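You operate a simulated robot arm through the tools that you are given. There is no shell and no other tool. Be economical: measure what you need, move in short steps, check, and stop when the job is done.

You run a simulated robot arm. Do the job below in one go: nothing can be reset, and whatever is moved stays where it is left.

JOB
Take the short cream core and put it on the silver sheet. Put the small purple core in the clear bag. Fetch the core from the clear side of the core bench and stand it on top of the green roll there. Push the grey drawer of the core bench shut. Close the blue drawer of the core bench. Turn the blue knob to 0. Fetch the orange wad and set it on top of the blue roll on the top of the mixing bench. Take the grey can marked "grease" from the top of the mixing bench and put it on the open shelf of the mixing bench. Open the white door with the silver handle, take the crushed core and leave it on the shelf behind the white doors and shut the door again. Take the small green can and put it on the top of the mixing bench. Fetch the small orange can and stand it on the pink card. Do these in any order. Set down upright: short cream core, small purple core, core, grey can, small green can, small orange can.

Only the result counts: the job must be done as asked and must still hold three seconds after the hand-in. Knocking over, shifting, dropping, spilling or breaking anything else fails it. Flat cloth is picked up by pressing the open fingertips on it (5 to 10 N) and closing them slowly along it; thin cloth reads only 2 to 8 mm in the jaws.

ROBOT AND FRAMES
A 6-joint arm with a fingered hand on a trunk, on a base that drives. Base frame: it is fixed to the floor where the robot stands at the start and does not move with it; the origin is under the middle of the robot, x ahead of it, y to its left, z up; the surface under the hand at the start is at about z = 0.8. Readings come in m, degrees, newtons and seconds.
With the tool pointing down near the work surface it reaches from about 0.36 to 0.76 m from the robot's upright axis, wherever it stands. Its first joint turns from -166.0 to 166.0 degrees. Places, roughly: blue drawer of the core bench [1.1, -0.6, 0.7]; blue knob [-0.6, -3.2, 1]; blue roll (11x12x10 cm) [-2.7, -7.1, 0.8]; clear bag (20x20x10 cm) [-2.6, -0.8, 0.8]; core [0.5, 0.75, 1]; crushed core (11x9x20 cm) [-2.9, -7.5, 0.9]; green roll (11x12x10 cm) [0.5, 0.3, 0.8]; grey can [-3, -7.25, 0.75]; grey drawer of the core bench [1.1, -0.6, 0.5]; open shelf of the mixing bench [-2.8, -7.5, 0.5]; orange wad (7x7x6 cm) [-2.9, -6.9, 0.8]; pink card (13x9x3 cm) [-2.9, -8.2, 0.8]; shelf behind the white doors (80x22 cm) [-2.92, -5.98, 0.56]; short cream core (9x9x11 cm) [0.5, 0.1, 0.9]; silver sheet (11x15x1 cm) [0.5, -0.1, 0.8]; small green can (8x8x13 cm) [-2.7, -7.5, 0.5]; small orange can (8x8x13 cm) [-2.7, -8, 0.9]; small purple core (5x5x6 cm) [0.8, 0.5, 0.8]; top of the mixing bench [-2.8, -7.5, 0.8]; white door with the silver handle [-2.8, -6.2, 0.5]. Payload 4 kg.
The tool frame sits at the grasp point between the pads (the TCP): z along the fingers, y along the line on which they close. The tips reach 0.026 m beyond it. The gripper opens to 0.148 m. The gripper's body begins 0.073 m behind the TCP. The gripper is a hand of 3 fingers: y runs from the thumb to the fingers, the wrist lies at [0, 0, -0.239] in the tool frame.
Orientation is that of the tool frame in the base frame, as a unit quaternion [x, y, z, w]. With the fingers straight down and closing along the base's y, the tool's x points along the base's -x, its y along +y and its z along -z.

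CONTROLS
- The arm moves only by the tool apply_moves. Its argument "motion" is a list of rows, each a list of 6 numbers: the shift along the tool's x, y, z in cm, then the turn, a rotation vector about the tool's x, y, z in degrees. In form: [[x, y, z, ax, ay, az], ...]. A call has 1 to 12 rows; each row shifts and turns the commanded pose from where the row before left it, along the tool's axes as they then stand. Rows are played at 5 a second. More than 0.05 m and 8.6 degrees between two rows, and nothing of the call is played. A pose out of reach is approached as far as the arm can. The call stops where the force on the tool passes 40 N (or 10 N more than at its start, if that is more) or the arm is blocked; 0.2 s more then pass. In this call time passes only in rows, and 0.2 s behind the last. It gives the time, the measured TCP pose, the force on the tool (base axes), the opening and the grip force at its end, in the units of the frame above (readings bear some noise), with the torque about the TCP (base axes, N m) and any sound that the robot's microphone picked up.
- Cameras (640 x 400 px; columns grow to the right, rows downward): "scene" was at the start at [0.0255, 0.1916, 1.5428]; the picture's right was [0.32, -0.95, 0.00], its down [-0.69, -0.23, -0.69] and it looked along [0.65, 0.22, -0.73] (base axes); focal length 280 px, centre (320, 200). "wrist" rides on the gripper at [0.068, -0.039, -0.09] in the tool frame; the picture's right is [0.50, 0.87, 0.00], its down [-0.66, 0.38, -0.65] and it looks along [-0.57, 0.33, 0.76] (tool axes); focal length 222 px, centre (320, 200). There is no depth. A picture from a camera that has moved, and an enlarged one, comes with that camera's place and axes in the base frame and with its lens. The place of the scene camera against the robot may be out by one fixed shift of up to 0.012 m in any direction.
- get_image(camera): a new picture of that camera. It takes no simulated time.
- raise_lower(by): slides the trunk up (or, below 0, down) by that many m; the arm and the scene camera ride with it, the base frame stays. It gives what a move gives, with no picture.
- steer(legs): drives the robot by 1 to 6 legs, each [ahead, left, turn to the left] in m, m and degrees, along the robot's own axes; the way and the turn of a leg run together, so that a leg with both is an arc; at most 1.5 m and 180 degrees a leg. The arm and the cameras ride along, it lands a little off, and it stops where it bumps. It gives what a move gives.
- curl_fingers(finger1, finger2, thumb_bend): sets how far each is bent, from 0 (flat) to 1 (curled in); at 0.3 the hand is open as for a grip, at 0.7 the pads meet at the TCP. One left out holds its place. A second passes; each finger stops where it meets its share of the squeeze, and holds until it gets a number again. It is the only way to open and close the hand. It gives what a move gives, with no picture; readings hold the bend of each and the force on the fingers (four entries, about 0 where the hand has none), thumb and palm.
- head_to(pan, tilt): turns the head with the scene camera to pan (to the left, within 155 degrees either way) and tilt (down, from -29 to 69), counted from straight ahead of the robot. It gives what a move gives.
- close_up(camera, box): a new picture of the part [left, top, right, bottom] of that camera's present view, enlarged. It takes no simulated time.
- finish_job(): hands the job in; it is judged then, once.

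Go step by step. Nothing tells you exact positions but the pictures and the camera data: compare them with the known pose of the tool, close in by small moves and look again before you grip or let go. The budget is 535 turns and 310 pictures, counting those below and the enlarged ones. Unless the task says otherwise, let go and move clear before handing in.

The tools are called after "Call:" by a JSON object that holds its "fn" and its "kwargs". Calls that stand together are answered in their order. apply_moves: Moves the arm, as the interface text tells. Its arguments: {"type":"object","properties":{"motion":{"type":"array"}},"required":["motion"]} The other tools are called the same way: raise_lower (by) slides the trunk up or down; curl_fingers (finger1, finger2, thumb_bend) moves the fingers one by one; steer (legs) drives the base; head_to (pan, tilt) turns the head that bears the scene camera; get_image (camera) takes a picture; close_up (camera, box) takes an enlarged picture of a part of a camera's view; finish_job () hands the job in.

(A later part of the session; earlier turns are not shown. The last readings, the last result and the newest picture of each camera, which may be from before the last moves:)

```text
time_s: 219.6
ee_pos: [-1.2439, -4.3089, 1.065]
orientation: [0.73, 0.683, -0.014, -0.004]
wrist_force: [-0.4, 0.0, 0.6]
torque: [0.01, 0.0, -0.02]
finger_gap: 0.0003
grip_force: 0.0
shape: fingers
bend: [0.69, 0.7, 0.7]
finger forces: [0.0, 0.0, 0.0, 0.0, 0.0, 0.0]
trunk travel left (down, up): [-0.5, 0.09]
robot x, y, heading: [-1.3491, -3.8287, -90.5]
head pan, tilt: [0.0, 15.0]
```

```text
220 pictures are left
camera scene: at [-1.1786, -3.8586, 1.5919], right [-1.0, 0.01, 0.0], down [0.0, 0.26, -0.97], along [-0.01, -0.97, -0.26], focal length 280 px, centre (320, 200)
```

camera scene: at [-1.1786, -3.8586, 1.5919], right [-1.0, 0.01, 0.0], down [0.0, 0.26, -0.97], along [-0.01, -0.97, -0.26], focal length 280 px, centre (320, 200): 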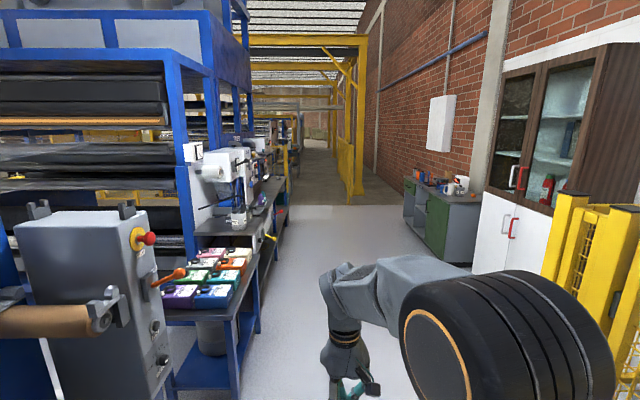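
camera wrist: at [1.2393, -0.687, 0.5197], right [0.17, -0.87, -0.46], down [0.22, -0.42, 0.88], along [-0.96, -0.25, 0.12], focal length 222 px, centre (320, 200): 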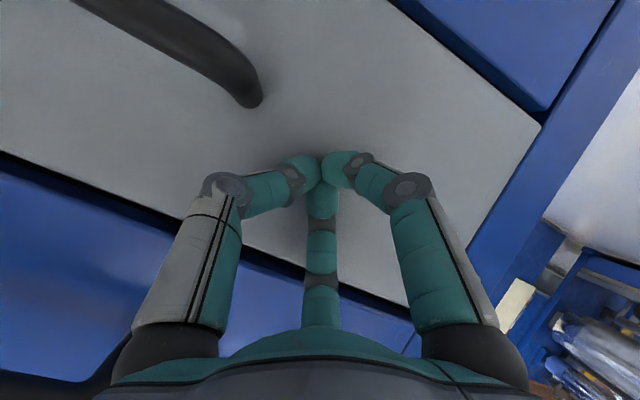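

The control box with the blue knob is at about (−0.6, −3.2, 1.045), facing −x. I zoom in on it.

Call:
{"fn": "head_to", "kwargs": {"pan": 130, "tilt": 25}}

Call:
{"fn": "close_up", "kwargs": {"camera": "scene", "box": [270, 220, 390, 390]}}

Call:
{"fn": "close_up", "kwargs": {"camera": "scene", "box": [280, 230, 330, 280]}}

```text
time_s: 221.8
ee_pos: [-1.2429, -4.3088, 1.0649]
orientation: [0.731, 0.683, -0.015, -0.005]
wrist_force: [-0.5, -0.9, -0.9]
torque: [0.0, -0.01, 0.01]
finger_gap: 0.0004
grip_force: 0.0
shape: fingers
bend: [0.69, 0.7, 0.7]
finger forces: [0.0, 0.1, 0.0, 0.1, 0.0, 0.0]
trunk travel left (down, up): [-0.5, 0.09]
robot x, y, heading: [-1.3502, -3.8314, -90.4]
head pan, tilt: [130.0, 25.0]
```

```text
2.35 times, centred on (330, 305) of scene
camera zoom: at [-1.1064, -3.7068, 1.5756], right [0.63, -0.77, 0.0], down [-0.33, -0.27, -0.91], along [0.7, 0.57, -0.42], focal length 660 px, centre (296, -47)
```

zoom: 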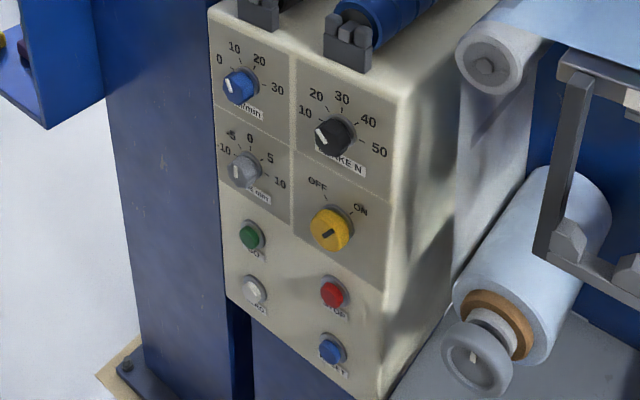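

```text
8.00 times, centred on (305, 255) of scene
camera zoom: at [-1.1064, -3.7068, 1.5756], right [0.63, -0.77, 0.0], down [-0.33, -0.27, -0.91], along [0.7, 0.57, -0.42], focal length 2242 px, centre (440, -240)
```

zoom: 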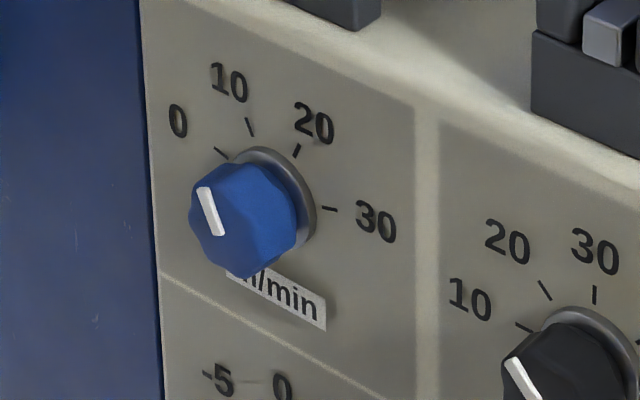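

The pointer reads about 6–7; it must go counter‑clockwise to 0. I turn to face +x, move in line with the knob, and look.

Call:
{"fn": "steer", "kwargs": {"legs": [[0, 0, 90], [-0.05, 0.6, 0]]}}

Call:
{"fn": "head_to", "kwargs": {"pan": 0, "tilt": 35}}

Call:
{"fn": "get_image", "kwargs": {"camera": "scene"}}

Call:
{"fn": "get_image", "kwargs": {"camera": "wrist"}}

```text
time_s: 228.9
ee_pos: [-0.8977, -3.1312, 1.0653]
orientation: [0.042, 0.999, -0.013, 0.007]
wrist_force: [0.0, -0.9, -0.1]
torque: [-0.01, 0.01, 0.0]
finger_gap: 0.0005
grip_force: 0.1
shape: fingers
bend: [0.69, 0.7, 0.7]
finger forces: [0.1, 0.1, 0.1, 0.0, 0.0, 0.0]
trunk travel left (down, up): [-0.5, 0.09]
robot x, y, heading: [-1.3818, -3.2262, -1.3]
head pan, tilt: [130.0, 25.0]
```

```text
time_s: 231.0
ee_pos: [-0.8988, -3.1313, 1.0655]
orientation: [0.042, 0.999, -0.013, 0.008]
wrist_force: [0.1, 0.7, 0.6]
torque: [-0.02, 0.02, -0.01]
finger_gap: 0.0005
grip_force: 0.0
shape: fingers
bend: [0.69, 0.7, 0.7]
finger forces: [0.1, 0.1, 0.0, 0.0, 0.0, 0.1]
trunk travel left (down, up): [-0.5, 0.09]
robot x, y, heading: [-1.3805, -3.2258, -1.4]
head pan, tilt: [0.0, 35.0]
```

```text
217 pictures are left
camera scene: at [-1.3385, -3.0633, 1.5599], right [-0.03, -1.0, 0.0], down [-0.57, 0.02, -0.82], along [0.82, -0.02, -0.57], focal length 280 px, centre (320, 200)
```

scene: 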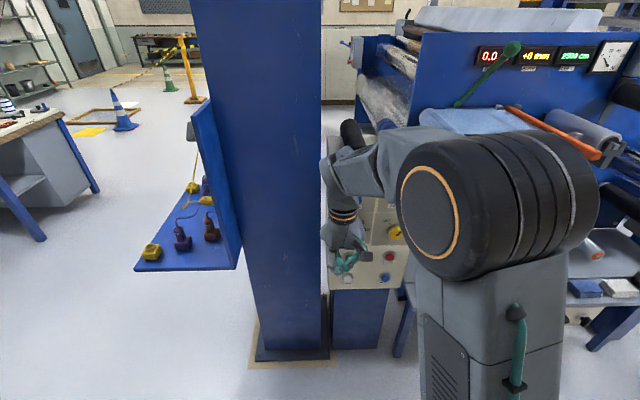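

```text
216 pictures are left
camera wrist: at [-0.9705, -3.1605, 1.156], right [-0.42, 0.91, -0.03], down [0.68, 0.34, 0.65], along [0.6, 0.26, -0.76], focal length 222 px, centre (320, 200)
```

wrist: 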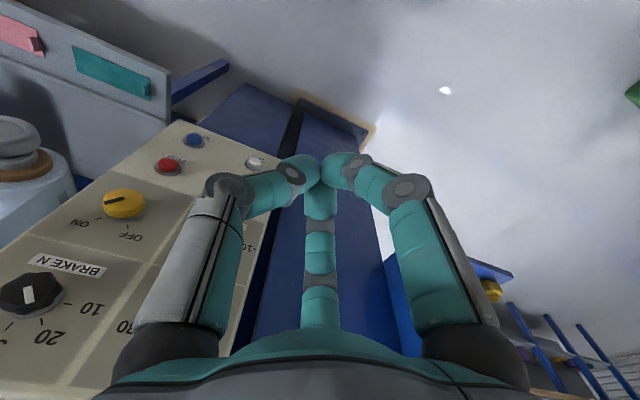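

I back up 0.15 m for reach, square the hand's yaw, and swing it horizontal pointing at the knob.

Call:
{"fn": "steer", "kwargs": {"legs": [[-0.15, 0, 0]]}}

Call:
{"fn": "apply_moves", "kwargs": {"motion": [[0, 0, 0, 0, 0, -4.8], [-2.82, -0.63, 0.19, 0, -8.18, 0], [-2.77, -0.63, 0.59, 0, -8.18, 0], [-2.65, -0.63, 0.98, 0, -8.18, 0], [-2.49, -0.63, 1.34, 0, -8.18, 0], [-2.27, -0.63, 1.69, 0, -8.18, 0], [-2.01, -0.63, 1.99, 0, -8.18, 0], [-1.7, -0.63, 2.26, 0, -8.18, 0], [-1.37, -0.63, 2.47, 0, -8.18, 0], [-1.0, -0.63, 2.65, 0, -8.18, 0], [-0.61, -0.63, 2.76, 0, -8.18, 0], [-0.21, -0.63, 2.82, 0, -8.18, 0]]}}

Call:
{"fn": "get_image", "kwargs": {"camera": "wrist"}}

Call:
{"fn": "get_image", "kwargs": {"camera": "scene"}}

```text
time_s: 232.4
ee_pos: [-1.0505, -3.1264, 1.0667]
orientation: [0.044, 0.999, -0.013, 0.007]
wrist_force: [-0.4, 0.0, -0.4]
torque: [-0.02, 0.05, -0.01]
finger_gap: 0.0005
grip_force: 0.0
shape: fingers
bend: [0.69, 0.7, 0.7]
finger forces: [0.0, 0.1, 0.0, 0.0, 0.0, 0.0]
trunk travel left (down, up): [-0.5, 0.09]
robot x, y, heading: [-1.5363, -3.2253, -1.5]
head pan, tilt: [0.0, 35.0]
```

```text
time_s: 235.0
ee_pos: [-0.7077, -3.0863, 1.1198]
orientation: [0.006, 0.733, -0.035, 0.68]
wrist_force: [-0.4, -0.1, 0.5]
torque: [-0.02, 0.02, 0.01]
finger_gap: 0.0003
grip_force: 0.0
shape: fingers
bend: [0.69, 0.7, 0.7]
finger forces: [0.0, 0.0, 0.0, 0.0, 0.1, 0.1]
out of reach, approached as far as the arm can: row 7, 9, 10, 11, 12
trunk travel left (down, up): [-0.5, 0.09]
robot x, y, heading: [-1.5343, -3.2244, -1.7]
head pan, tilt: [0.0, 35.0]
```

```text
215 pictures are left
camera wrist: at [-0.8062, -3.1212, 1.0602], right [0.01, 0.84, -0.54], down [-0.58, 0.44, 0.68], along [0.81, 0.3, 0.49], focal length 222 px, centre (320, 200)
```

wrist: 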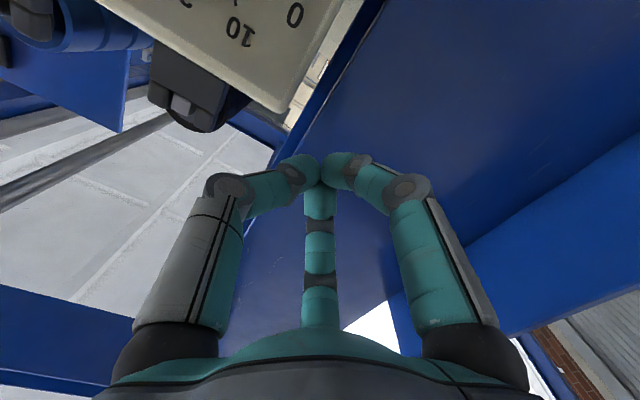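

```text
214 pictures are left
camera scene: at [-1.49, -3.0594, 1.5599], right [-0.03, -1.0, 0.0], down [-0.57, 0.02, -0.82], along [0.82, -0.02, -0.57], focal length 280 px, centre (320, 200)
```

scene: 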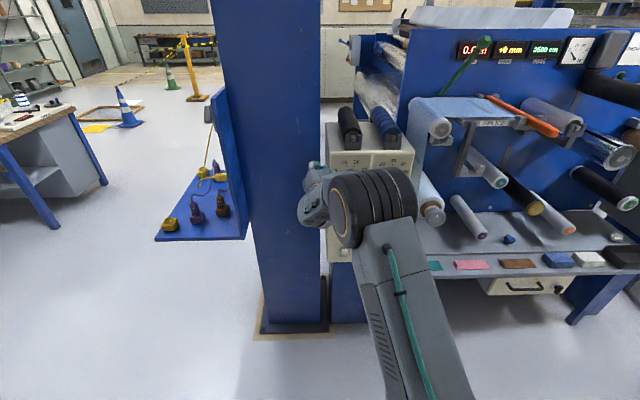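

The hand came out horizontal but 11 cm left and 7 cm high of the target. Lowering the trunk should give the wrist more freedom; I lower 0.15 m and command the pose back to line up with the knob.

Call:
{"fn": "apply_moves", "kwargs": {"motion": [[0, 0, -3, 0, 0, 0]]}}

Call:
{"fn": "raise_lower", "kwargs": {"by": -0.15}}

Call:
{"fn": "apply_moves", "kwargs": {"motion": [[-2, -2, 0, 0, 0, 0], [-2, -2, 0, 0, 0, 0], [-2, -2, 0, 0, 0, 0]]}}

```text
time_s: 235.4
ee_pos: [-0.7316, -3.0646, 1.1334]
orientation: [-0.002, 0.729, -0.027, 0.684]
wrist_force: [0.0, 0.0, 0.2]
torque: [0.0, -0.03, 0.03]
finger_gap: 0.0005
grip_force: 0.1
shape: fingers
bend: [0.69, 0.7, 0.7]
finger forces: [0.0, 0.0, 0.1, 0.1, 0.0, 0.0]
out of reach, approached as far as the arm can: row 1
trunk travel left (down, up): [-0.5, 0.09]
robot x, y, heading: [-1.5332, -3.224, -1.5]
head pan, tilt: [0.0, 35.0]
```

```text
time_s: 237.2
ee_pos: [-0.7328, -3.0637, 0.9827]
orientation: [-0.002, 0.729, -0.027, 0.684]
wrist_force: [0.2, -0.4, -0.1]
torque: [-0.01, -0.02, 0.03]
finger_gap: 0.0003
grip_force: 0.1
shape: fingers
bend: [0.69, 0.7, 0.7]
finger forces: [0.0, 0.1, 0.0, 0.0, 0.0, 0.0]
trunk travel left (down, up): [-0.35, 0.24]
robot x, y, heading: [-1.5338, -3.2243, -1.6]
head pan, tilt: [0.0, 35.0]
```

```text
time_s: 237.9
ee_pos: [-0.7296, -3.117, 1.0453]
orientation: [0.001, 0.731, -0.031, 0.682]
wrist_force: [0.4, 0.4, 0.1]
torque: [0.02, -0.01, 0.0]
finger_gap: 0.0006
grip_force: 0.1
shape: fingers
bend: [0.69, 0.7, 0.7]
finger forces: [0.0, 0.0, 0.0, 0.0, 0.0, 0.0]
out of reach, approached as far as the arm can: row 3
trunk travel left (down, up): [-0.35, 0.24]
robot x, y, heading: [-1.5285, -3.2241, -1.6]
head pan, tilt: [0.0, 35.0]
```

The hand can reach this pose only left of the robot's midline, so I simply shift the base 9 cm to the right.

Call:
{"fn": "steer", "kwargs": {"legs": [[0, -0.09, 0]]}}

Call:
{"fn": "get_image", "kwargs": {"camera": "wrist"}}

Call:
{"fn": "get_image", "kwargs": {"camera": "scene"}}

```text
time_s: 239.0
ee_pos: [-0.7326, -3.203, 1.0447]
orientation: [0.001, 0.731, -0.03, 0.682]
wrist_force: [1.1, -0.3, 0.2]
torque: [0.0, -0.02, 0.01]
finger_gap: 0.0004
grip_force: 0.1
shape: fingers
bend: [0.69, 0.7, 0.7]
finger forces: [0.0, 0.0, 0.0, 0.0, 0.0, 0.1]
trunk travel left (down, up): [-0.35, 0.24]
robot x, y, heading: [-1.5374, -3.3089, -1.4]
head pan, tilt: [0.0, 35.0]
```

```text
213 pictures are left
camera wrist: at [-0.8291, -3.2401, 0.986], right [0.0, 0.84, -0.54], down [-0.59, 0.43, 0.68], along [0.81, 0.32, 0.5], focal length 222 px, centre (320, 200)
```

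wrist: 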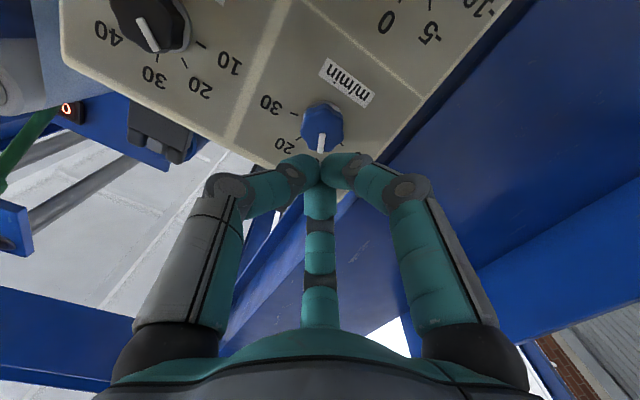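

```text
212 pictures are left
camera scene: at [-1.493, -3.1467, 1.4099], right [-0.03, -1.0, 0.0], down [-0.57, 0.01, -0.82], along [0.82, -0.02, -0.57], focal length 280 px, centre (320, 200)
```

scene: 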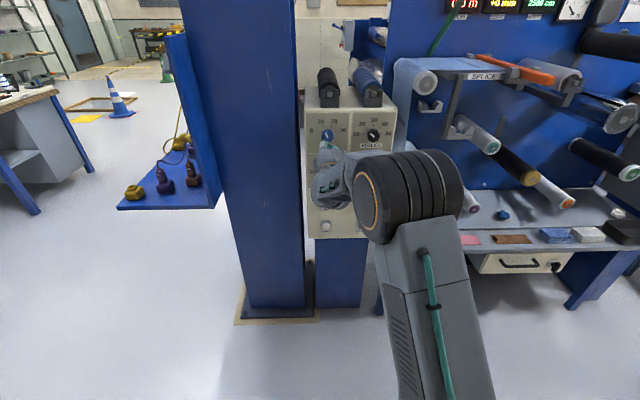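

The knob is dead ahead at about (−0.61, −3.201, 1.043). I open the fingers moderately and advance.

Call:
{"fn": "curl_fingers", "kwargs": {"finger1": 0.48, "finger2": 0.48, "thumb_bend": 0.48}}

Call:
{"fn": "apply_moves", "kwargs": {"motion": [[-0.15, 0.18, 2.5, 0, 0, 0], [-0.15, 0.18, 2.5, 0, 0, 0]]}}

Call:
{"fn": "get_image", "kwargs": {"camera": "wrist"}}

Call:
{"fn": "close_up", "kwargs": {"camera": "scene", "box": [280, 80, 420, 240]}}

```text
time_s: 240.0
ee_pos: [-0.7317, -3.2033, 1.0466]
orientation: [0.0, 0.731, -0.03, 0.682]
wrist_force: [-0.1, 0.1, -0.2]
torque: [-0.01, 0.02, 0.01]
finger_gap: 0.068
grip_force: 0.0
shape: fingers
bend: [0.48, 0.48, 0.48]
finger forces: [0.0, 0.0, 0.0, 0.0, 0.0, 0.0]
trunk travel left (down, up): [-0.35, 0.24]
robot x, y, heading: [-1.5368, -3.3106, -1.7]
head pan, tilt: [0.0, 35.0]
```

```text
time_s: 240.6
ee_pos: [-0.6825, -3.2013, 1.0442]
orientation: [0.001, 0.731, -0.03, 0.682]
wrist_force: [-0.3, 0.0, 0.0]
torque: [0.03, 0.04, 0.01]
finger_gap: 0.0682
grip_force: 0.1
shape: fingers
bend: [0.48, 0.48, 0.48]
finger forces: [0.0, 0.1, 0.0, 0.0, 0.1, 0.0]
trunk travel left (down, up): [-0.35, 0.24]
robot x, y, heading: [-1.5327, -3.3133, -1.7]
head pan, tilt: [0.0, 35.0]
```

```text
211 pictures are left
camera wrist: at [-0.7794, -3.2372, 0.985], right [0.0, 0.84, -0.53], down [-0.59, 0.43, 0.68], along [0.81, 0.31, 0.5], focal length 222 px, centre (320, 200)
```

wrist: 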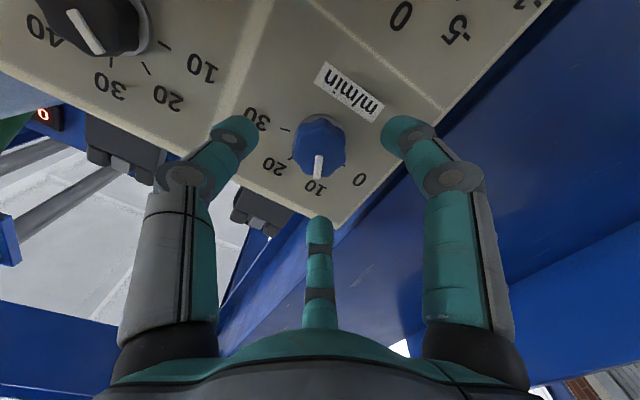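

```text
2.50 times, centred on (350, 160) of scene
camera zoom: at [-1.4932, -3.1469, 1.4099], right [-0.03, -1.0, 0.0], down [-0.57, 0.01, -0.82], along [0.82, -0.02, -0.57], focal length 701 px, centre (245, 300)
```

zoom: 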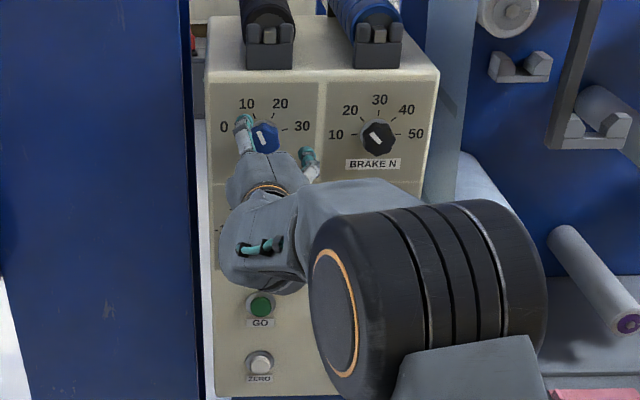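

The knob face is at (−0.611, −3.201, 1.043), pointer near 10. I advance 6 cm and close on it.

Call:
{"fn": "apply_moves", "kwargs": {"motion": [[-0.15, 0.15, 3.2, 0, 0, 0], [-0.15, 0.15, 2.8, 0, 0, 0]]}}

Call:
{"fn": "get_image", "kwargs": {"camera": "wrist"}}

```text
time_s: 241.3
ee_pos: [-0.6302, -3.1977, 1.0447]
orientation: [0.0, 0.729, -0.029, 0.683]
wrist_force: [-27.6, 0.3, 1.1]
torque: [-0.01, -1.04, 0.65]
finger_gap: 0.0682
grip_force: 13.6
shape: fingers
bend: [0.48, 0.48, 0.48]
finger forces: [0.0, 27.6, 0.0, 0.0, 0.0, 0.1]
trunk travel left (down, up): [-0.35, 0.24]
robot x, y, heading: [-1.5346, -3.3161, -1.5]
head pan, tilt: [0.0, 35.0]
stopped in row 2: the force on the tool passed its limit at 68 N (the readings are from after the stop); the commanded pose is now the measured one
```

```text
209 pictures are left
camera wrist: at [-0.7274, -3.2353, 0.985], right [0.0, 0.84, -0.53], down [-0.59, 0.43, 0.68], along [0.8, 0.32, 0.5], focal length 222 px, centre (320, 200)
```

wrist: 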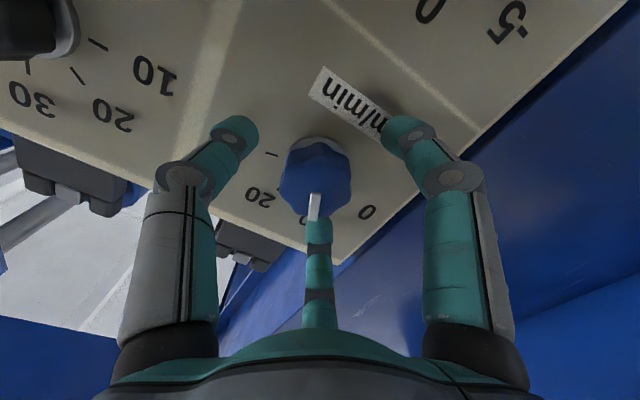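

One fingertip touched the panel. I back off 5 mm and close on the knob.

Call:
{"fn": "apply_moves", "kwargs": {"motion": [[0, 0, -0.5, 0, 0, 0]]}}

Call:
{"fn": "curl_fingers", "kwargs": {"finger1": 0.62, "finger2": 0.62, "thumb_bend": 0.62}}

Call:
{"fn": "get_image", "kwargs": {"camera": "wrist"}}

```text
time_s: 241.7
ee_pos: [-0.6329, -3.1986, 1.0411]
orientation: [-0.001, 0.732, -0.03, 0.681]
wrist_force: [-1.5, -0.6, -0.7]
torque: [0.07, -0.1, -0.02]
finger_gap: 0.0681
grip_force: 0.5
shape: fingers
bend: [0.48, 0.48, 0.48]
finger forces: [0.1, 2.0, 0.1, 0.1, 0.0, 0.0]
trunk travel left (down, up): [-0.35, 0.24]
robot x, y, heading: [-1.5358, -3.3137, -1.4]
head pan, tilt: [0.0, 35.0]
```

```text
time_s: 242.7
ee_pos: [-0.6322, -3.1994, 1.0413]
orientation: [0.0, 0.731, -0.029, 0.682]
wrist_force: [2.0, -2.7, 2.2]
torque: [0.0, -0.01, 0.0]
finger_gap: 0.0286
grip_force: 3.6
shape: fingers
bend: [0.61, 0.57, 0.6]
finger forces: [0.3, 3.4, 0.0, 0.0, 3.7, 0.1]
trunk travel left (down, up): [-0.35, 0.24]
robot x, y, heading: [-1.5342, -3.3126, -1.5]
head pan, tilt: [0.0, 35.0]
```

```text
208 pictures are left
camera wrist: at [-0.7293, -3.2356, 0.9824], right [0.0, 0.84, -0.54], down [-0.59, 0.43, 0.68], along [0.81, 0.32, 0.5], focal length 222 px, centre (320, 200)
```

wrist: 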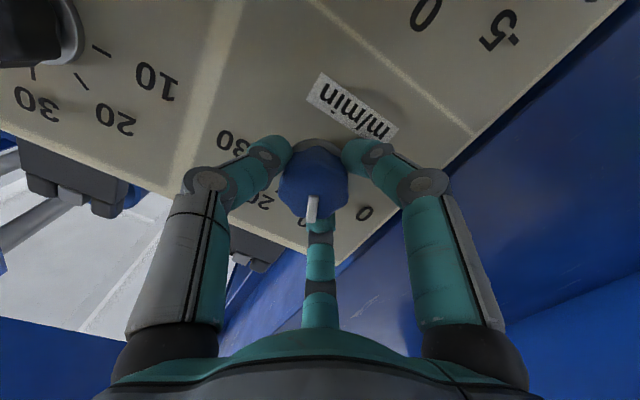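

The fingers touch the knob lightly; I tighten a bit and start turning counter‑clockwise.

Call:
{"fn": "curl_fingers", "kwargs": {"finger1": 0.68, "finger2": 0.66, "thumb_bend": 0.66}}

Call:
{"fn": "apply_moves", "kwargs": {"motion": [[0, 0, 0, 0, 0, -6], [0, 0, 0, 0, 0, -6], [0, 0, 0, 0, 0, -6]]}}

Call:
{"fn": "get_image", "kwargs": {"camera": "wrist"}}

Call:
{"fn": "close_up", "kwargs": {"camera": "scene", "box": [300, 100, 380, 180]}}

```text
time_s: 243.7
ee_pos: [-0.6329, -3.1986, 1.0409]
orientation: [0.0, 0.731, -0.029, 0.682]
wrist_force: [1.2, -3.3, -0.1]
torque: [0.02, -0.05, -0.06]
finger_gap: 0.027
grip_force: 9.4
shape: fingers
bend: [0.62, 0.58, 0.61]
finger forces: [4.7, 6.7, 0.0, 0.0, 8.4, 0.0]
trunk travel left (down, up): [-0.35, 0.24]
robot x, y, heading: [-1.5326, -3.3113, -1.6]
head pan, tilt: [0.0, 35.0]
```

```text
time_s: 244.5
ee_pos: [-0.6319, -3.199, 1.0429]
orientation: [-0.115, 0.722, -0.137, 0.669]
wrist_force: [-0.6, -5.2, 0.0]
torque: [0.01, -0.08, -0.17]
finger_gap: 0.0266
grip_force: 10.9
shape: fingers
bend: [0.62, 0.58, 0.61]
finger forces: [5.1, 6.2, 0.1, 0.0, 10.3, 0.1]
trunk travel left (down, up): [-0.35, 0.24]
robot x, y, heading: [-1.5335, -3.3158, -1.4]
head pan, tilt: [0.0, 35.0]
```

```text
207 pictures are left
camera wrist: at [-0.7289, -3.2552, 0.9986], right [-0.02, 0.64, -0.77], down [-0.59, 0.61, 0.52], along [0.8, 0.47, 0.36], focal length 222 px, centre (320, 200)
```

wrist: 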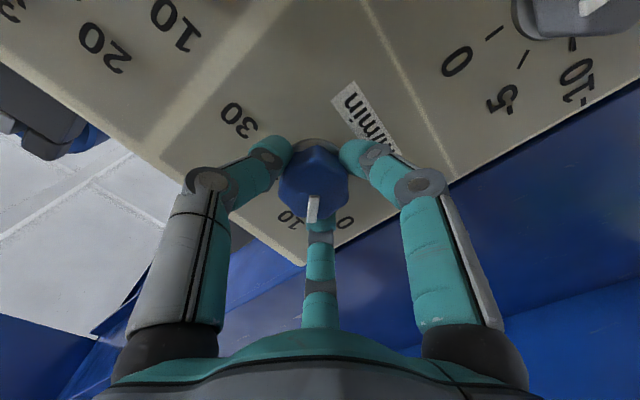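

```text
5.00 times, centred on (340, 140) of scene
camera zoom: at [-1.4932, -3.1474, 1.4099], right [-0.03, -1.0, 0.0], down [-0.57, 0.02, -0.82], along [0.82, -0.02, -0.57], focal length 1401 px, centre (220, 500)
```

zoom: 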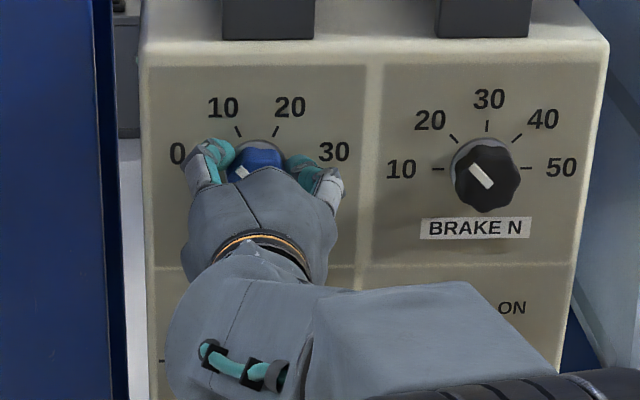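

The knob turns with the hand. I continue another 22°.

Call:
{"fn": "apply_moves", "kwargs": {"motion": [[0, 0, 0, 0, 0, -6], [0, 0, 0, 0, 0, -6], [0, 0, 0, 0, 0, -6], [0, 0, 0, 0, 0, -4]]}}

Call:
{"fn": "get_image", "kwargs": {"camera": "wrist"}}

Call:
{"fn": "close_up", "kwargs": {"camera": "scene", "box": [300, 100, 380, 180]}}

```text
time_s: 245.5
ee_pos: [-0.6331, -3.2002, 1.0421]
orientation: [-0.25, 0.686, -0.261, 0.631]
wrist_force: [-3.4, -8.5, 1.1]
torque: [0.06, -0.17, -0.35]
finger_gap: 0.0269
grip_force: 11.4
shape: fingers
bend: [0.62, 0.59, 0.61]
finger forces: [5.8, 5.4, 0.0, 0.0, 12.3, 0.1]
trunk travel left (down, up): [-0.35, 0.24]
robot x, y, heading: [-1.5336, -3.3099, -1.6]
head pan, tilt: [0.0, 35.0]
```

```text
205 pictures are left
camera wrist: at [-0.7276, -3.27, 1.0252], right [-0.05, 0.3, -0.95], down [-0.61, 0.75, 0.27], along [0.79, 0.59, 0.15], focal length 222 px, centre (320, 200)
```

wrist: 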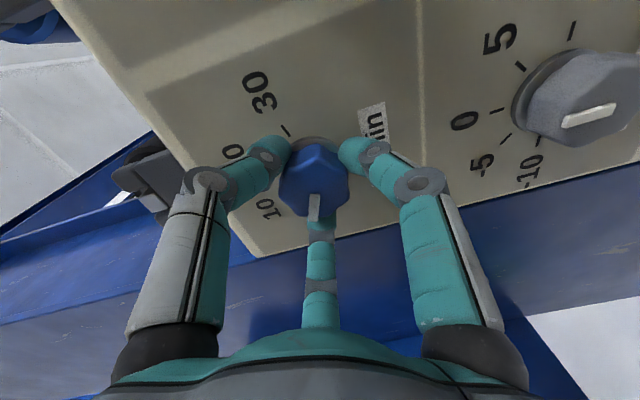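

```text
5.00 times, centred on (340, 140) of scene
camera zoom: at [-1.4937, -3.1479, 1.41], right [-0.03, -1.0, 0.0], down [-0.57, 0.02, -0.82], along [0.82, -0.02, -0.57], focal length 1401 px, centre (220, 500)
```

zoom: 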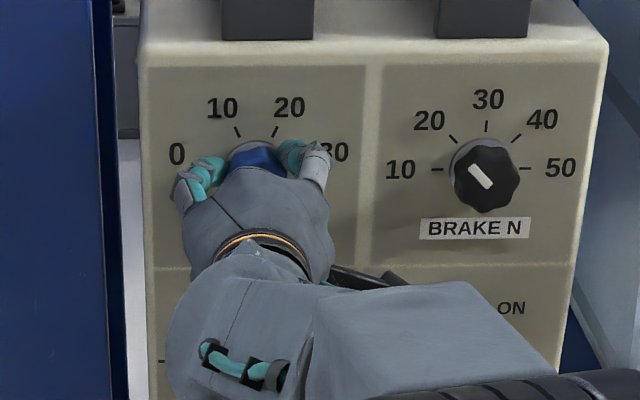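

The scale's 0 lies about 50° from 10; I turn 8° more, then release and back off to read it.

Call:
{"fn": "apply_moves", "kwargs": {"motion": [[0, 0, 0, 0, 0, -4], [0, 0, 0, 0, 0, -4]]}}

Call:
{"fn": "curl_fingers", "kwargs": {"finger1": 0.48, "finger2": 0.48, "thumb_bend": 0.48}}

Call:
{"fn": "apply_moves", "kwargs": {"motion": [[0, 0, -3, 0, 0, 0], [0, 0, -4, 0, 0, 0]]}}

Call:
{"fn": "get_image", "kwargs": {"camera": "wrist"}}

Call:
{"fn": "close_up", "kwargs": {"camera": "scene", "box": [300, 100, 380, 180]}}

```text
time_s: 246.1
ee_pos: [-0.632, -3.201, 1.0419]
orientation: [-0.296, 0.668, -0.304, 0.611]
wrist_force: [-5.3, -9.8, -0.5]
torque: [0.11, -0.19, -0.47]
finger_gap: 0.0274
grip_force: 12.0
shape: fingers
bend: [0.62, 0.59, 0.61]
finger forces: [5.5, 5.3, 0.1, 0.1, 13.5, 0.0]
trunk travel left (down, up): [-0.35, 0.24]
robot x, y, heading: [-1.5332, -3.3121, -1.6]
head pan, tilt: [0.0, 35.0]
```

```text
time_s: 247.1
ee_pos: [-0.6325, -3.1997, 1.0435]
orientation: [-0.298, 0.667, -0.304, 0.611]
wrist_force: [-0.1, -0.2, -0.1]
torque: [-0.01, -0.01, 0.0]
finger_gap: 0.0683
grip_force: 0.0
shape: fingers
bend: [0.48, 0.48, 0.48]
finger forces: [0.1, 0.0, 0.0, 0.0, 0.1, 0.0]
trunk travel left (down, up): [-0.35, 0.24]
robot x, y, heading: [-1.534, -3.3138, -1.6]
head pan, tilt: [0.0, 35.0]
```

```text
time_s: 247.7
ee_pos: [-0.7022, -3.1962, 1.0471]
orientation: [-0.298, 0.667, -0.305, 0.611]
wrist_force: [-0.2, 0.4, -0.6]
torque: [-0.03, 0.0, 0.01]
finger_gap: 0.0682
grip_force: 0.1
shape: fingers
bend: [0.48, 0.48, 0.48]
finger forces: [0.0, 0.0, 0.0, 0.0, 0.1, 0.0]
trunk travel left (down, up): [-0.35, 0.24]
robot x, y, heading: [-1.5338, -3.3113, -1.4]
head pan, tilt: [0.0, 35.0]
```

```text
203 pictures are left
camera wrist: at [-0.797, -3.2686, 1.0402], right [-0.06, 0.17, -0.98], down [-0.61, 0.77, 0.17], along [0.79, 0.61, 0.06], focal length 222 px, centre (320, 200)
```

wrist: 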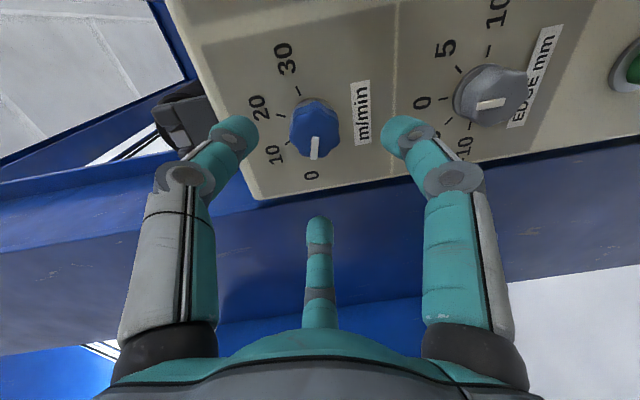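

```text
5.00 times, centred on (340, 140) of scene
camera zoom: at [-1.4928, -3.1469, 1.4098], right [-0.03, -1.0, 0.0], down [-0.57, 0.01, -0.82], along [0.82, -0.02, -0.57], focal length 1401 px, centre (220, 500)
```

zoom: 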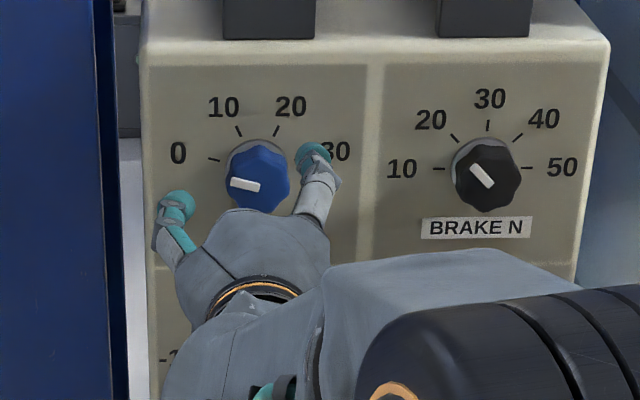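

Call:
{"fn": "close_up", "kwargs": {"camera": "scene", "box": [318, 118, 348, 148]}}

Call:
{"fn": "close_up", "kwargs": {"camera": "wrist", "box": [250, 80, 350, 200]}}

```text
13.33 times, centred on (333, 133) of scene
camera zoom: at [-1.4928, -3.1469, 1.4098], right [-0.03, -1.0, 0.0], down [-0.57, 0.01, -0.82], along [0.82, -0.02, -0.57], focal length 3737 px, centre (147, 1093)
```

zoom: 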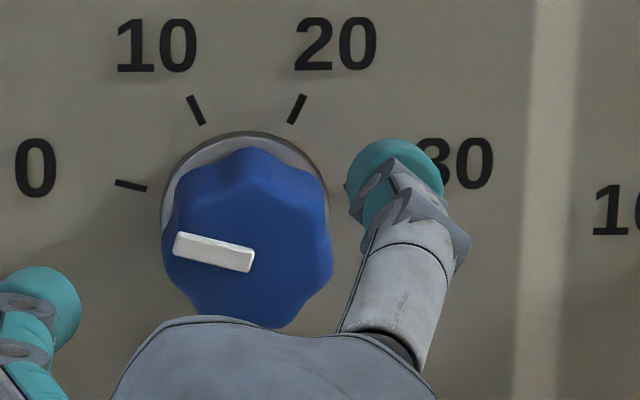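

```text
3.33 times, centred on (300, 140) of wrist
camera zoom: at [-0.797, -3.2686, 1.0402], right [-0.06, 0.17, -0.98], down [-0.61, 0.77, 0.17], along [0.79, 0.61, 0.06], focal length 740 px, centre (387, 400)
```

zoom: 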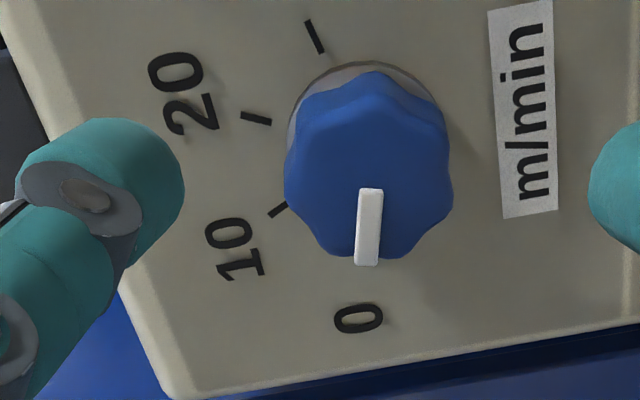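

The pointer lines up exactly with the 0 mark. I withdraw and fold the hand back to pointing down.

Call:
{"fn": "apply_moves", "kwargs": {"motion": [[0, 0, -3, 0, 0, 8], [0, 0, -3, 0, 0, 8], [0, 0, -3, 0, 0, 8], [0, 0, -3, 0, 0, 8], [0, 0, -3, 0, 0, 8], [0, 0, -2, 0, 0, 8]]}}

Call:
{"fn": "apply_moves", "kwargs": {"motion": [[0, 0, -1.4, 0, 8.18, 0], [0.2, 0, -1.39, 0, 8.18, 0], [0.4, 0, -1.34, 0, 8.18, 0], [0.58, 0, -1.27, 0, 8.18, 0], [0.76, 0, -1.18, 0, 8.18, 0], [0.92, 0, -1.06, 0, 8.18, 0], [1.06, 0, -0.92, 0, 8.18, 0], [1.18, 0, -0.76, 0, 8.18, 0], [1.27, 0, -0.58, 0, 8.18, 0], [1.34, 0, -0.4, 0, 8.18, 0], [1.39, 0, -0.2, 0, 4, 0]]}}

Call:
{"fn": "raise_lower", "kwargs": {"by": 0.15}}

Call:
{"fn": "get_image", "kwargs": {"camera": "scene"}}

```text
time_s: 249.1
ee_pos: [-0.8714, -3.1888, 1.0581]
orientation: [0.001, 0.731, -0.029, 0.682]
wrist_force: [-0.1, -0.2, 1.1]
torque: [0.03, 0.0, -0.01]
finger_gap: 0.0685
grip_force: 0.1
shape: fingers
bend: [0.48, 0.48, 0.48]
finger forces: [0.0, 0.0, 0.1, 0.1, 0.0, 0.1]
trunk travel left (down, up): [-0.35, 0.24]
robot x, y, heading: [-1.5365, -3.3128, -1.2]
head pan, tilt: [0.0, 35.0]
```

```text
time_s: 251.5
ee_pos: [-1.0257, -3.1815, 1.0688]
orientation: [0.019, 1.0, -0.021, 0.001]
wrist_force: [-0.3, -0.2, 0.9]
torque: [0.0, -0.01, 0.0]
finger_gap: 0.0682
grip_force: 0.0
shape: fingers
bend: [0.48, 0.48, 0.48]
finger forces: [0.0, 0.0, 0.0, 0.0, 0.0, 0.0]
trunk travel left (down, up): [-0.35, 0.24]
robot x, y, heading: [-1.5328, -3.3148, -1.5]
head pan, tilt: [0.0, 35.0]
```

```text
time_s: 253.2
ee_pos: [-1.0249, -3.1837, 1.2192]
orientation: [0.02, 1.0, -0.022, 0.002]
wrist_force: [0.1, 0.8, 0.6]
torque: [0.03, -0.01, -0.01]
finger_gap: 0.0683
grip_force: 0.1
shape: fingers
bend: [0.48, 0.48, 0.48]
finger forces: [0.1, 0.0, 0.0, 0.1, 0.0, 0.0]
trunk travel left (down, up): [-0.5, 0.09]
robot x, y, heading: [-1.5353, -3.3093, -1.4]
head pan, tilt: [0.0, 35.0]
```

```text
199 pictures are left
camera scene: at [-1.4931, -3.1468, 1.5598], right [-0.03, -1.0, 0.0], down [-0.57, 0.01, -0.82], along [0.82, -0.02, -0.57], focal length 280 px, centre (320, 200)
```

scene: 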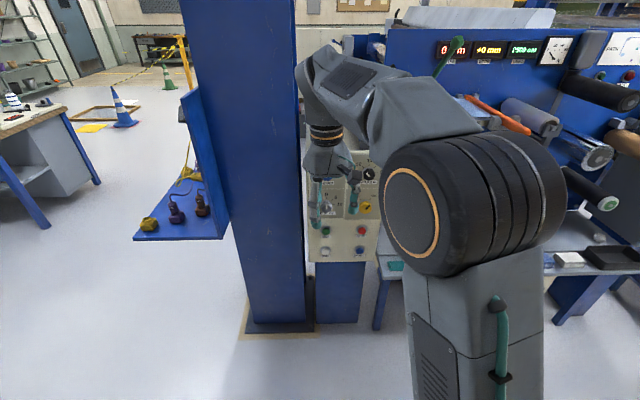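

Now to the mixing area: I turn to −y and drive down the aisle, then look right toward the white cabinet and mixing bench.

Call:
{"fn": "steer", "kwargs": {"legs": [[0.1, 0, 0], [0, 0, -89], [1.5, 0, 0], [1.3, 0, 0]]}}

Call:
{"fn": "head_to", "kwargs": {"pan": -75, "tilt": 25}}

Call:
{"fn": "get_image", "kwargs": {"camera": "scene"}}

Call:
{"fn": "head_to", "kwargs": {"pan": -35, "tilt": 25}}

Call:
{"fn": "get_image", "kwargs": {"camera": "scene"}}

```text
time_s: 271.2
ee_pos: [-1.385, -6.5914, 1.2183]
orientation: [0.719, 0.694, -0.016, -0.013]
wrist_force: [0.2, -0.3, -0.7]
torque: [-0.01, 0.02, -0.01]
finger_gap: 0.0684
grip_force: 0.1
shape: fingers
bend: [0.48, 0.48, 0.48]
finger forces: [0.1, 0.0, 0.0, 0.0, 0.1, 0.1]
trunk travel left (down, up): [-0.5, 0.09]
robot x, y, heading: [-1.5186, -6.0818, -91.1]
head pan, tilt: [0.0, 35.0]
```

```text
time_s: 272.7
ee_pos: [-1.3863, -6.59, 1.2196]
orientation: [0.72, 0.694, -0.016, -0.013]
wrist_force: [-0.1, -0.4, 0.6]
torque: [0.0, -0.02, -0.02]
finger_gap: 0.0683
grip_force: 0.1
shape: fingers
bend: [0.48, 0.48, 0.48]
finger forces: [0.0, 0.1, 0.1, 0.0, 0.0, 0.1]
trunk travel left (down, up): [-0.5, 0.09]
robot x, y, heading: [-1.5156, -6.0809, -91.4]
head pan, tilt: [-75.0, 25.0]
```

```text
198 pictures are left
camera scene: at [-1.4341, -6.042, 1.5756], right [-0.24, 0.97, 0.0], down [0.41, 0.1, -0.91], along [-0.88, -0.21, -0.42], focal length 280 px, centre (320, 200)
```

scene: 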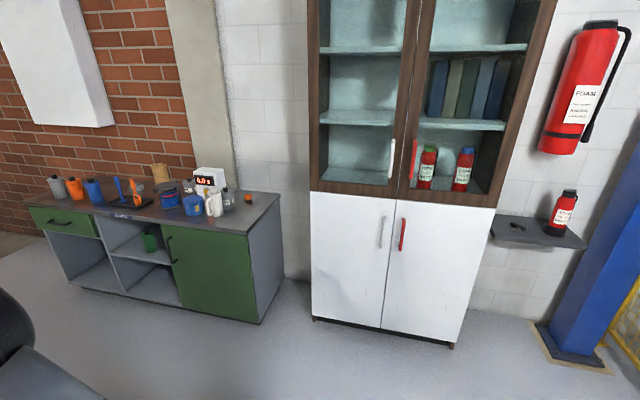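

```text
time_s: 273.8
ee_pos: [-1.3859, -6.5899, 1.2187]
orientation: [0.72, 0.694, -0.016, -0.014]
wrist_force: [0.0, 0.0, 0.1]
torque: [0.0, -0.02, -0.01]
finger_gap: 0.0685
grip_force: 0.1
shape: fingers
bend: [0.48, 0.48, 0.48]
finger forces: [0.0, 0.0, 0.1, 0.0, 0.0, 0.0]
trunk travel left (down, up): [-0.5, 0.09]
robot x, y, heading: [-1.5167, -6.0828, -91.4]
head pan, tilt: [-35.0, 25.0]
```

```text
197 pictures are left
camera scene: at [-1.3992, -6.0944, 1.5756], right [-0.81, 0.59, 0.0], down [0.25, 0.34, -0.91], along [-0.54, -0.73, -0.42], focal length 280 px, centre (320, 200)
```

scene: 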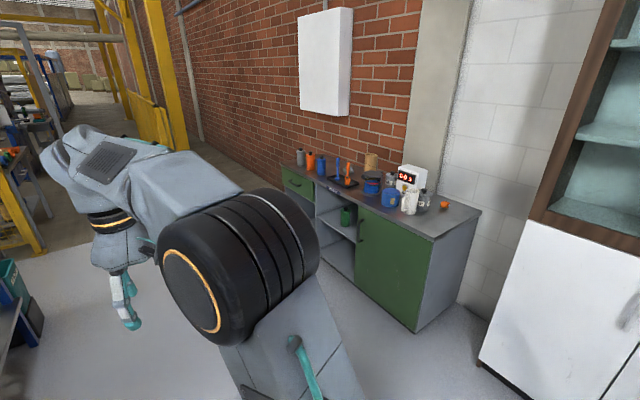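

The cabinet (lower left door with silver handle) and the green mixing bench are in view. I turn to face −x, move along to the mixing bench and take a good look.

Call:
{"fn": "steer", "kwargs": {"legs": [[0, 0, -89], [0, 1.2, 0], [0.25, 0, 0]]}}

Call:
{"fn": "head_to", "kwargs": {"pan": 0, "tilt": 35}}

Call:
{"fn": "get_image", "kwargs": {"camera": "scene"}}

Call:
{"fn": "head_to", "kwargs": {"pan": 40, "tilt": 35}}

Call:
{"fn": "get_image", "kwargs": {"camera": "scene"}}

```text
time_s: 285.1
ee_pos: [-2.2838, -7.4233, 1.2182]
orientation: [1.0, -0.016, -0.002, -0.022]
wrist_force: [0.0, -0.7, 0.4]
torque: [0.0, 0.05, -0.02]
finger_gap: 0.0682
grip_force: 0.0
shape: fingers
bend: [0.48, 0.48, 0.48]
finger forces: [0.0, 0.0, 0.0, 0.1, 0.1, 0.0]
trunk travel left (down, up): [-0.5, 0.09]
robot x, y, heading: [-1.7733, -7.2896, 178.8]
head pan, tilt: [-35.0, 25.0]
```

```text
time_s: 286.1
ee_pos: [-2.2845, -7.425, 1.2186]
orientation: [1.0, -0.016, -0.002, -0.021]
wrist_force: [-0.4, 0.6, -0.9]
torque: [0.01, 0.02, -0.01]
finger_gap: 0.0682
grip_force: 0.1
shape: fingers
bend: [0.48, 0.48, 0.48]
finger forces: [0.1, 0.0, 0.1, 0.1, 0.0, 0.0]
trunk travel left (down, up): [-0.5, 0.09]
robot x, y, heading: [-1.7765, -7.293, 179.1]
head pan, tilt: [0.0, 35.0]
```

```text
196 pictures are left
camera scene: at [-1.7967, -7.4478, 1.5599], right [0.02, 1.0, 0.0], down [0.57, -0.01, -0.82], along [-0.82, 0.02, -0.57], focal length 280 px, centre (320, 200)
```

scene: 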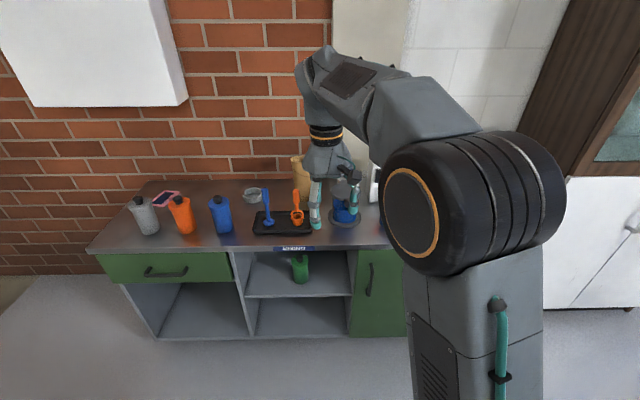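

```text
time_s: 287.2
ee_pos: [-2.2846, -7.4253, 1.2186]
orientation: [1.0, -0.017, -0.002, -0.021]
wrist_force: [1.0, 1.0, 0.2]
torque: [-0.02, 0.04, -0.02]
finger_gap: 0.0683
grip_force: 0.0
shape: fingers
bend: [0.48, 0.48, 0.48]
finger forces: [0.0, 0.0, 0.0, 0.0, 0.0, 0.1]
trunk travel left (down, up): [-0.5, 0.09]
robot x, y, heading: [-1.7748, -7.2923, 179.0]
head pan, tilt: [40.0, 35.0]
```

```text
195 pictures are left
camera scene: at [-1.7773, -7.5048, 1.5599], right [-0.63, 0.78, 0.0], down [0.45, 0.36, -0.82], along [-0.64, -0.51, -0.57], focal length 280 px, centre (320, 200)
```

scene: 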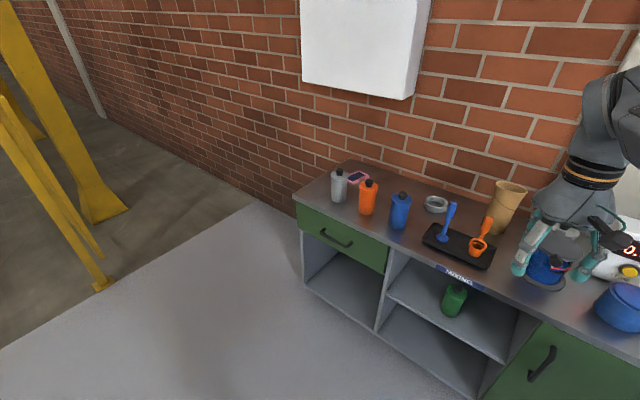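

I take a wrist view and zoom in on the right part of the bench.

Call:
{"fn": "get_image", "kwargs": {"camera": "wrist"}}

Call:
{"fn": "head_to", "kwargs": {"pan": 0, "tilt": 40}}

Call:
{"fn": "close_up", "kwargs": {"camera": "scene", "box": [80, 130, 420, 320]}}

```text
194 pictures are left
camera wrist: at [-2.2152, -7.3913, 1.3108], right [0.47, -0.88, -0.04], down [-0.67, -0.38, 0.64], along [-0.58, -0.27, -0.77], focal length 222 px, centre (320, 200)
```

wrist: 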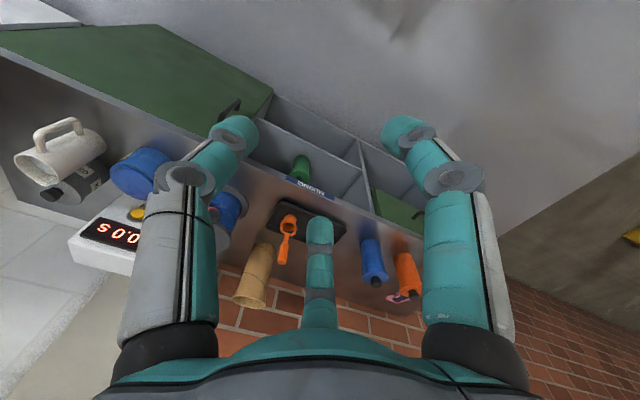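

```text
time_s: 288.2
ee_pos: [-2.2828, -7.4249, 1.2183]
orientation: [1.0, -0.017, -0.003, -0.021]
wrist_force: [0.6, -0.4, 0.1]
torque: [-0.01, -0.01, -0.01]
finger_gap: 0.068
grip_force: 0.1
shape: fingers
bend: [0.48, 0.48, 0.48]
finger forces: [0.0, 0.1, 0.1, 0.0, 0.0, 0.0]
trunk travel left (down, up): [-0.5, 0.09]
robot x, y, heading: [-1.7756, -7.2915, 178.6]
head pan, tilt: [0.0, 40.0]
```

```text
1.88 times, centred on (250, 225) of scene
camera zoom: at [-1.7937, -7.448, 1.5523], right [0.02, 1.0, 0.0], down [0.64, -0.01, -0.77], along [-0.77, 0.01, -0.64], focal length 528 px, centre (452, 153)
```

zoom: 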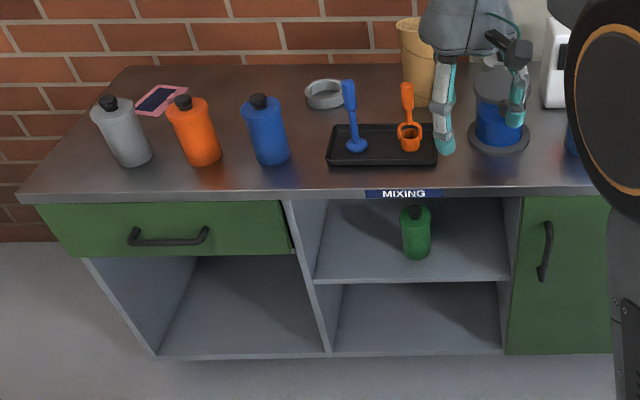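

I shift right 0.5 m to see the right half of the bench.

Call:
{"fn": "steer", "kwargs": {"legs": [[0, -0.5, 0]]}}

Call:
{"fn": "head_to", "kwargs": {"pan": 18, "tilt": 40}}

Call:
{"fn": "get_image", "kwargs": {"camera": "scene"}}

Call:
{"fn": "get_image", "kwargs": {"camera": "wrist"}}

```text
time_s: 291.2
ee_pos: [-2.2732, -6.9253, 1.2198]
orientation: [1.0, -0.019, -0.002, -0.021]
wrist_force: [-0.1, -0.8, -0.2]
torque: [-0.02, -0.03, 0.0]
finger_gap: 0.0686
grip_force: 0.1
shape: fingers
bend: [0.48, 0.48, 0.48]
finger forces: [0.0, 0.0, 0.0, 0.0, 0.1, 0.0]
trunk travel left (down, up): [-0.5, 0.09]
robot x, y, heading: [-1.7644, -6.7961, 178.8]
head pan, tilt: [0.0, 40.0]
```

```text
time_s: 292.0
ee_pos: [-2.2732, -6.9255, 1.2177]
orientation: [1.0, -0.019, -0.002, -0.021]
wrist_force: [-0.1, 0.0, 0.1]
torque: [0.01, 0.0, 0.02]
finger_gap: 0.0685
grip_force: 0.0
shape: fingers
bend: [0.48, 0.48, 0.48]
finger forces: [0.1, 0.0, 0.0, 0.0, 0.0, 0.1]
trunk travel left (down, up): [-0.5, 0.09]
robot x, y, heading: [-1.7651, -6.7958, 178.9]
head pan, tilt: [18.0, 40.0]
```

```text
192 pictures are left
camera scene: at [-1.7796, -6.9774, 1.5523], right [-0.28, 0.96, 0.0], down [0.62, 0.18, -0.77], along [-0.73, -0.22, -0.64], focal length 280 px, centre (320, 200)
```

scene: 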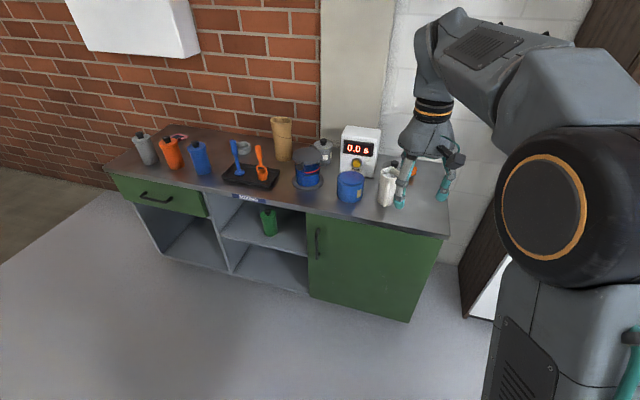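

```text
191 pictures are left
camera wrist: at [-2.2045, -6.8927, 1.3108], right [0.47, -0.88, -0.04], down [-0.67, -0.38, 0.64], along [-0.58, -0.27, -0.77], focal length 222 px, centre (320, 200)
```

wrist: 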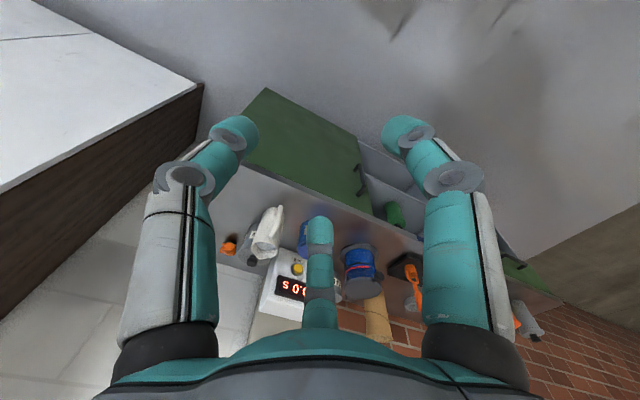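

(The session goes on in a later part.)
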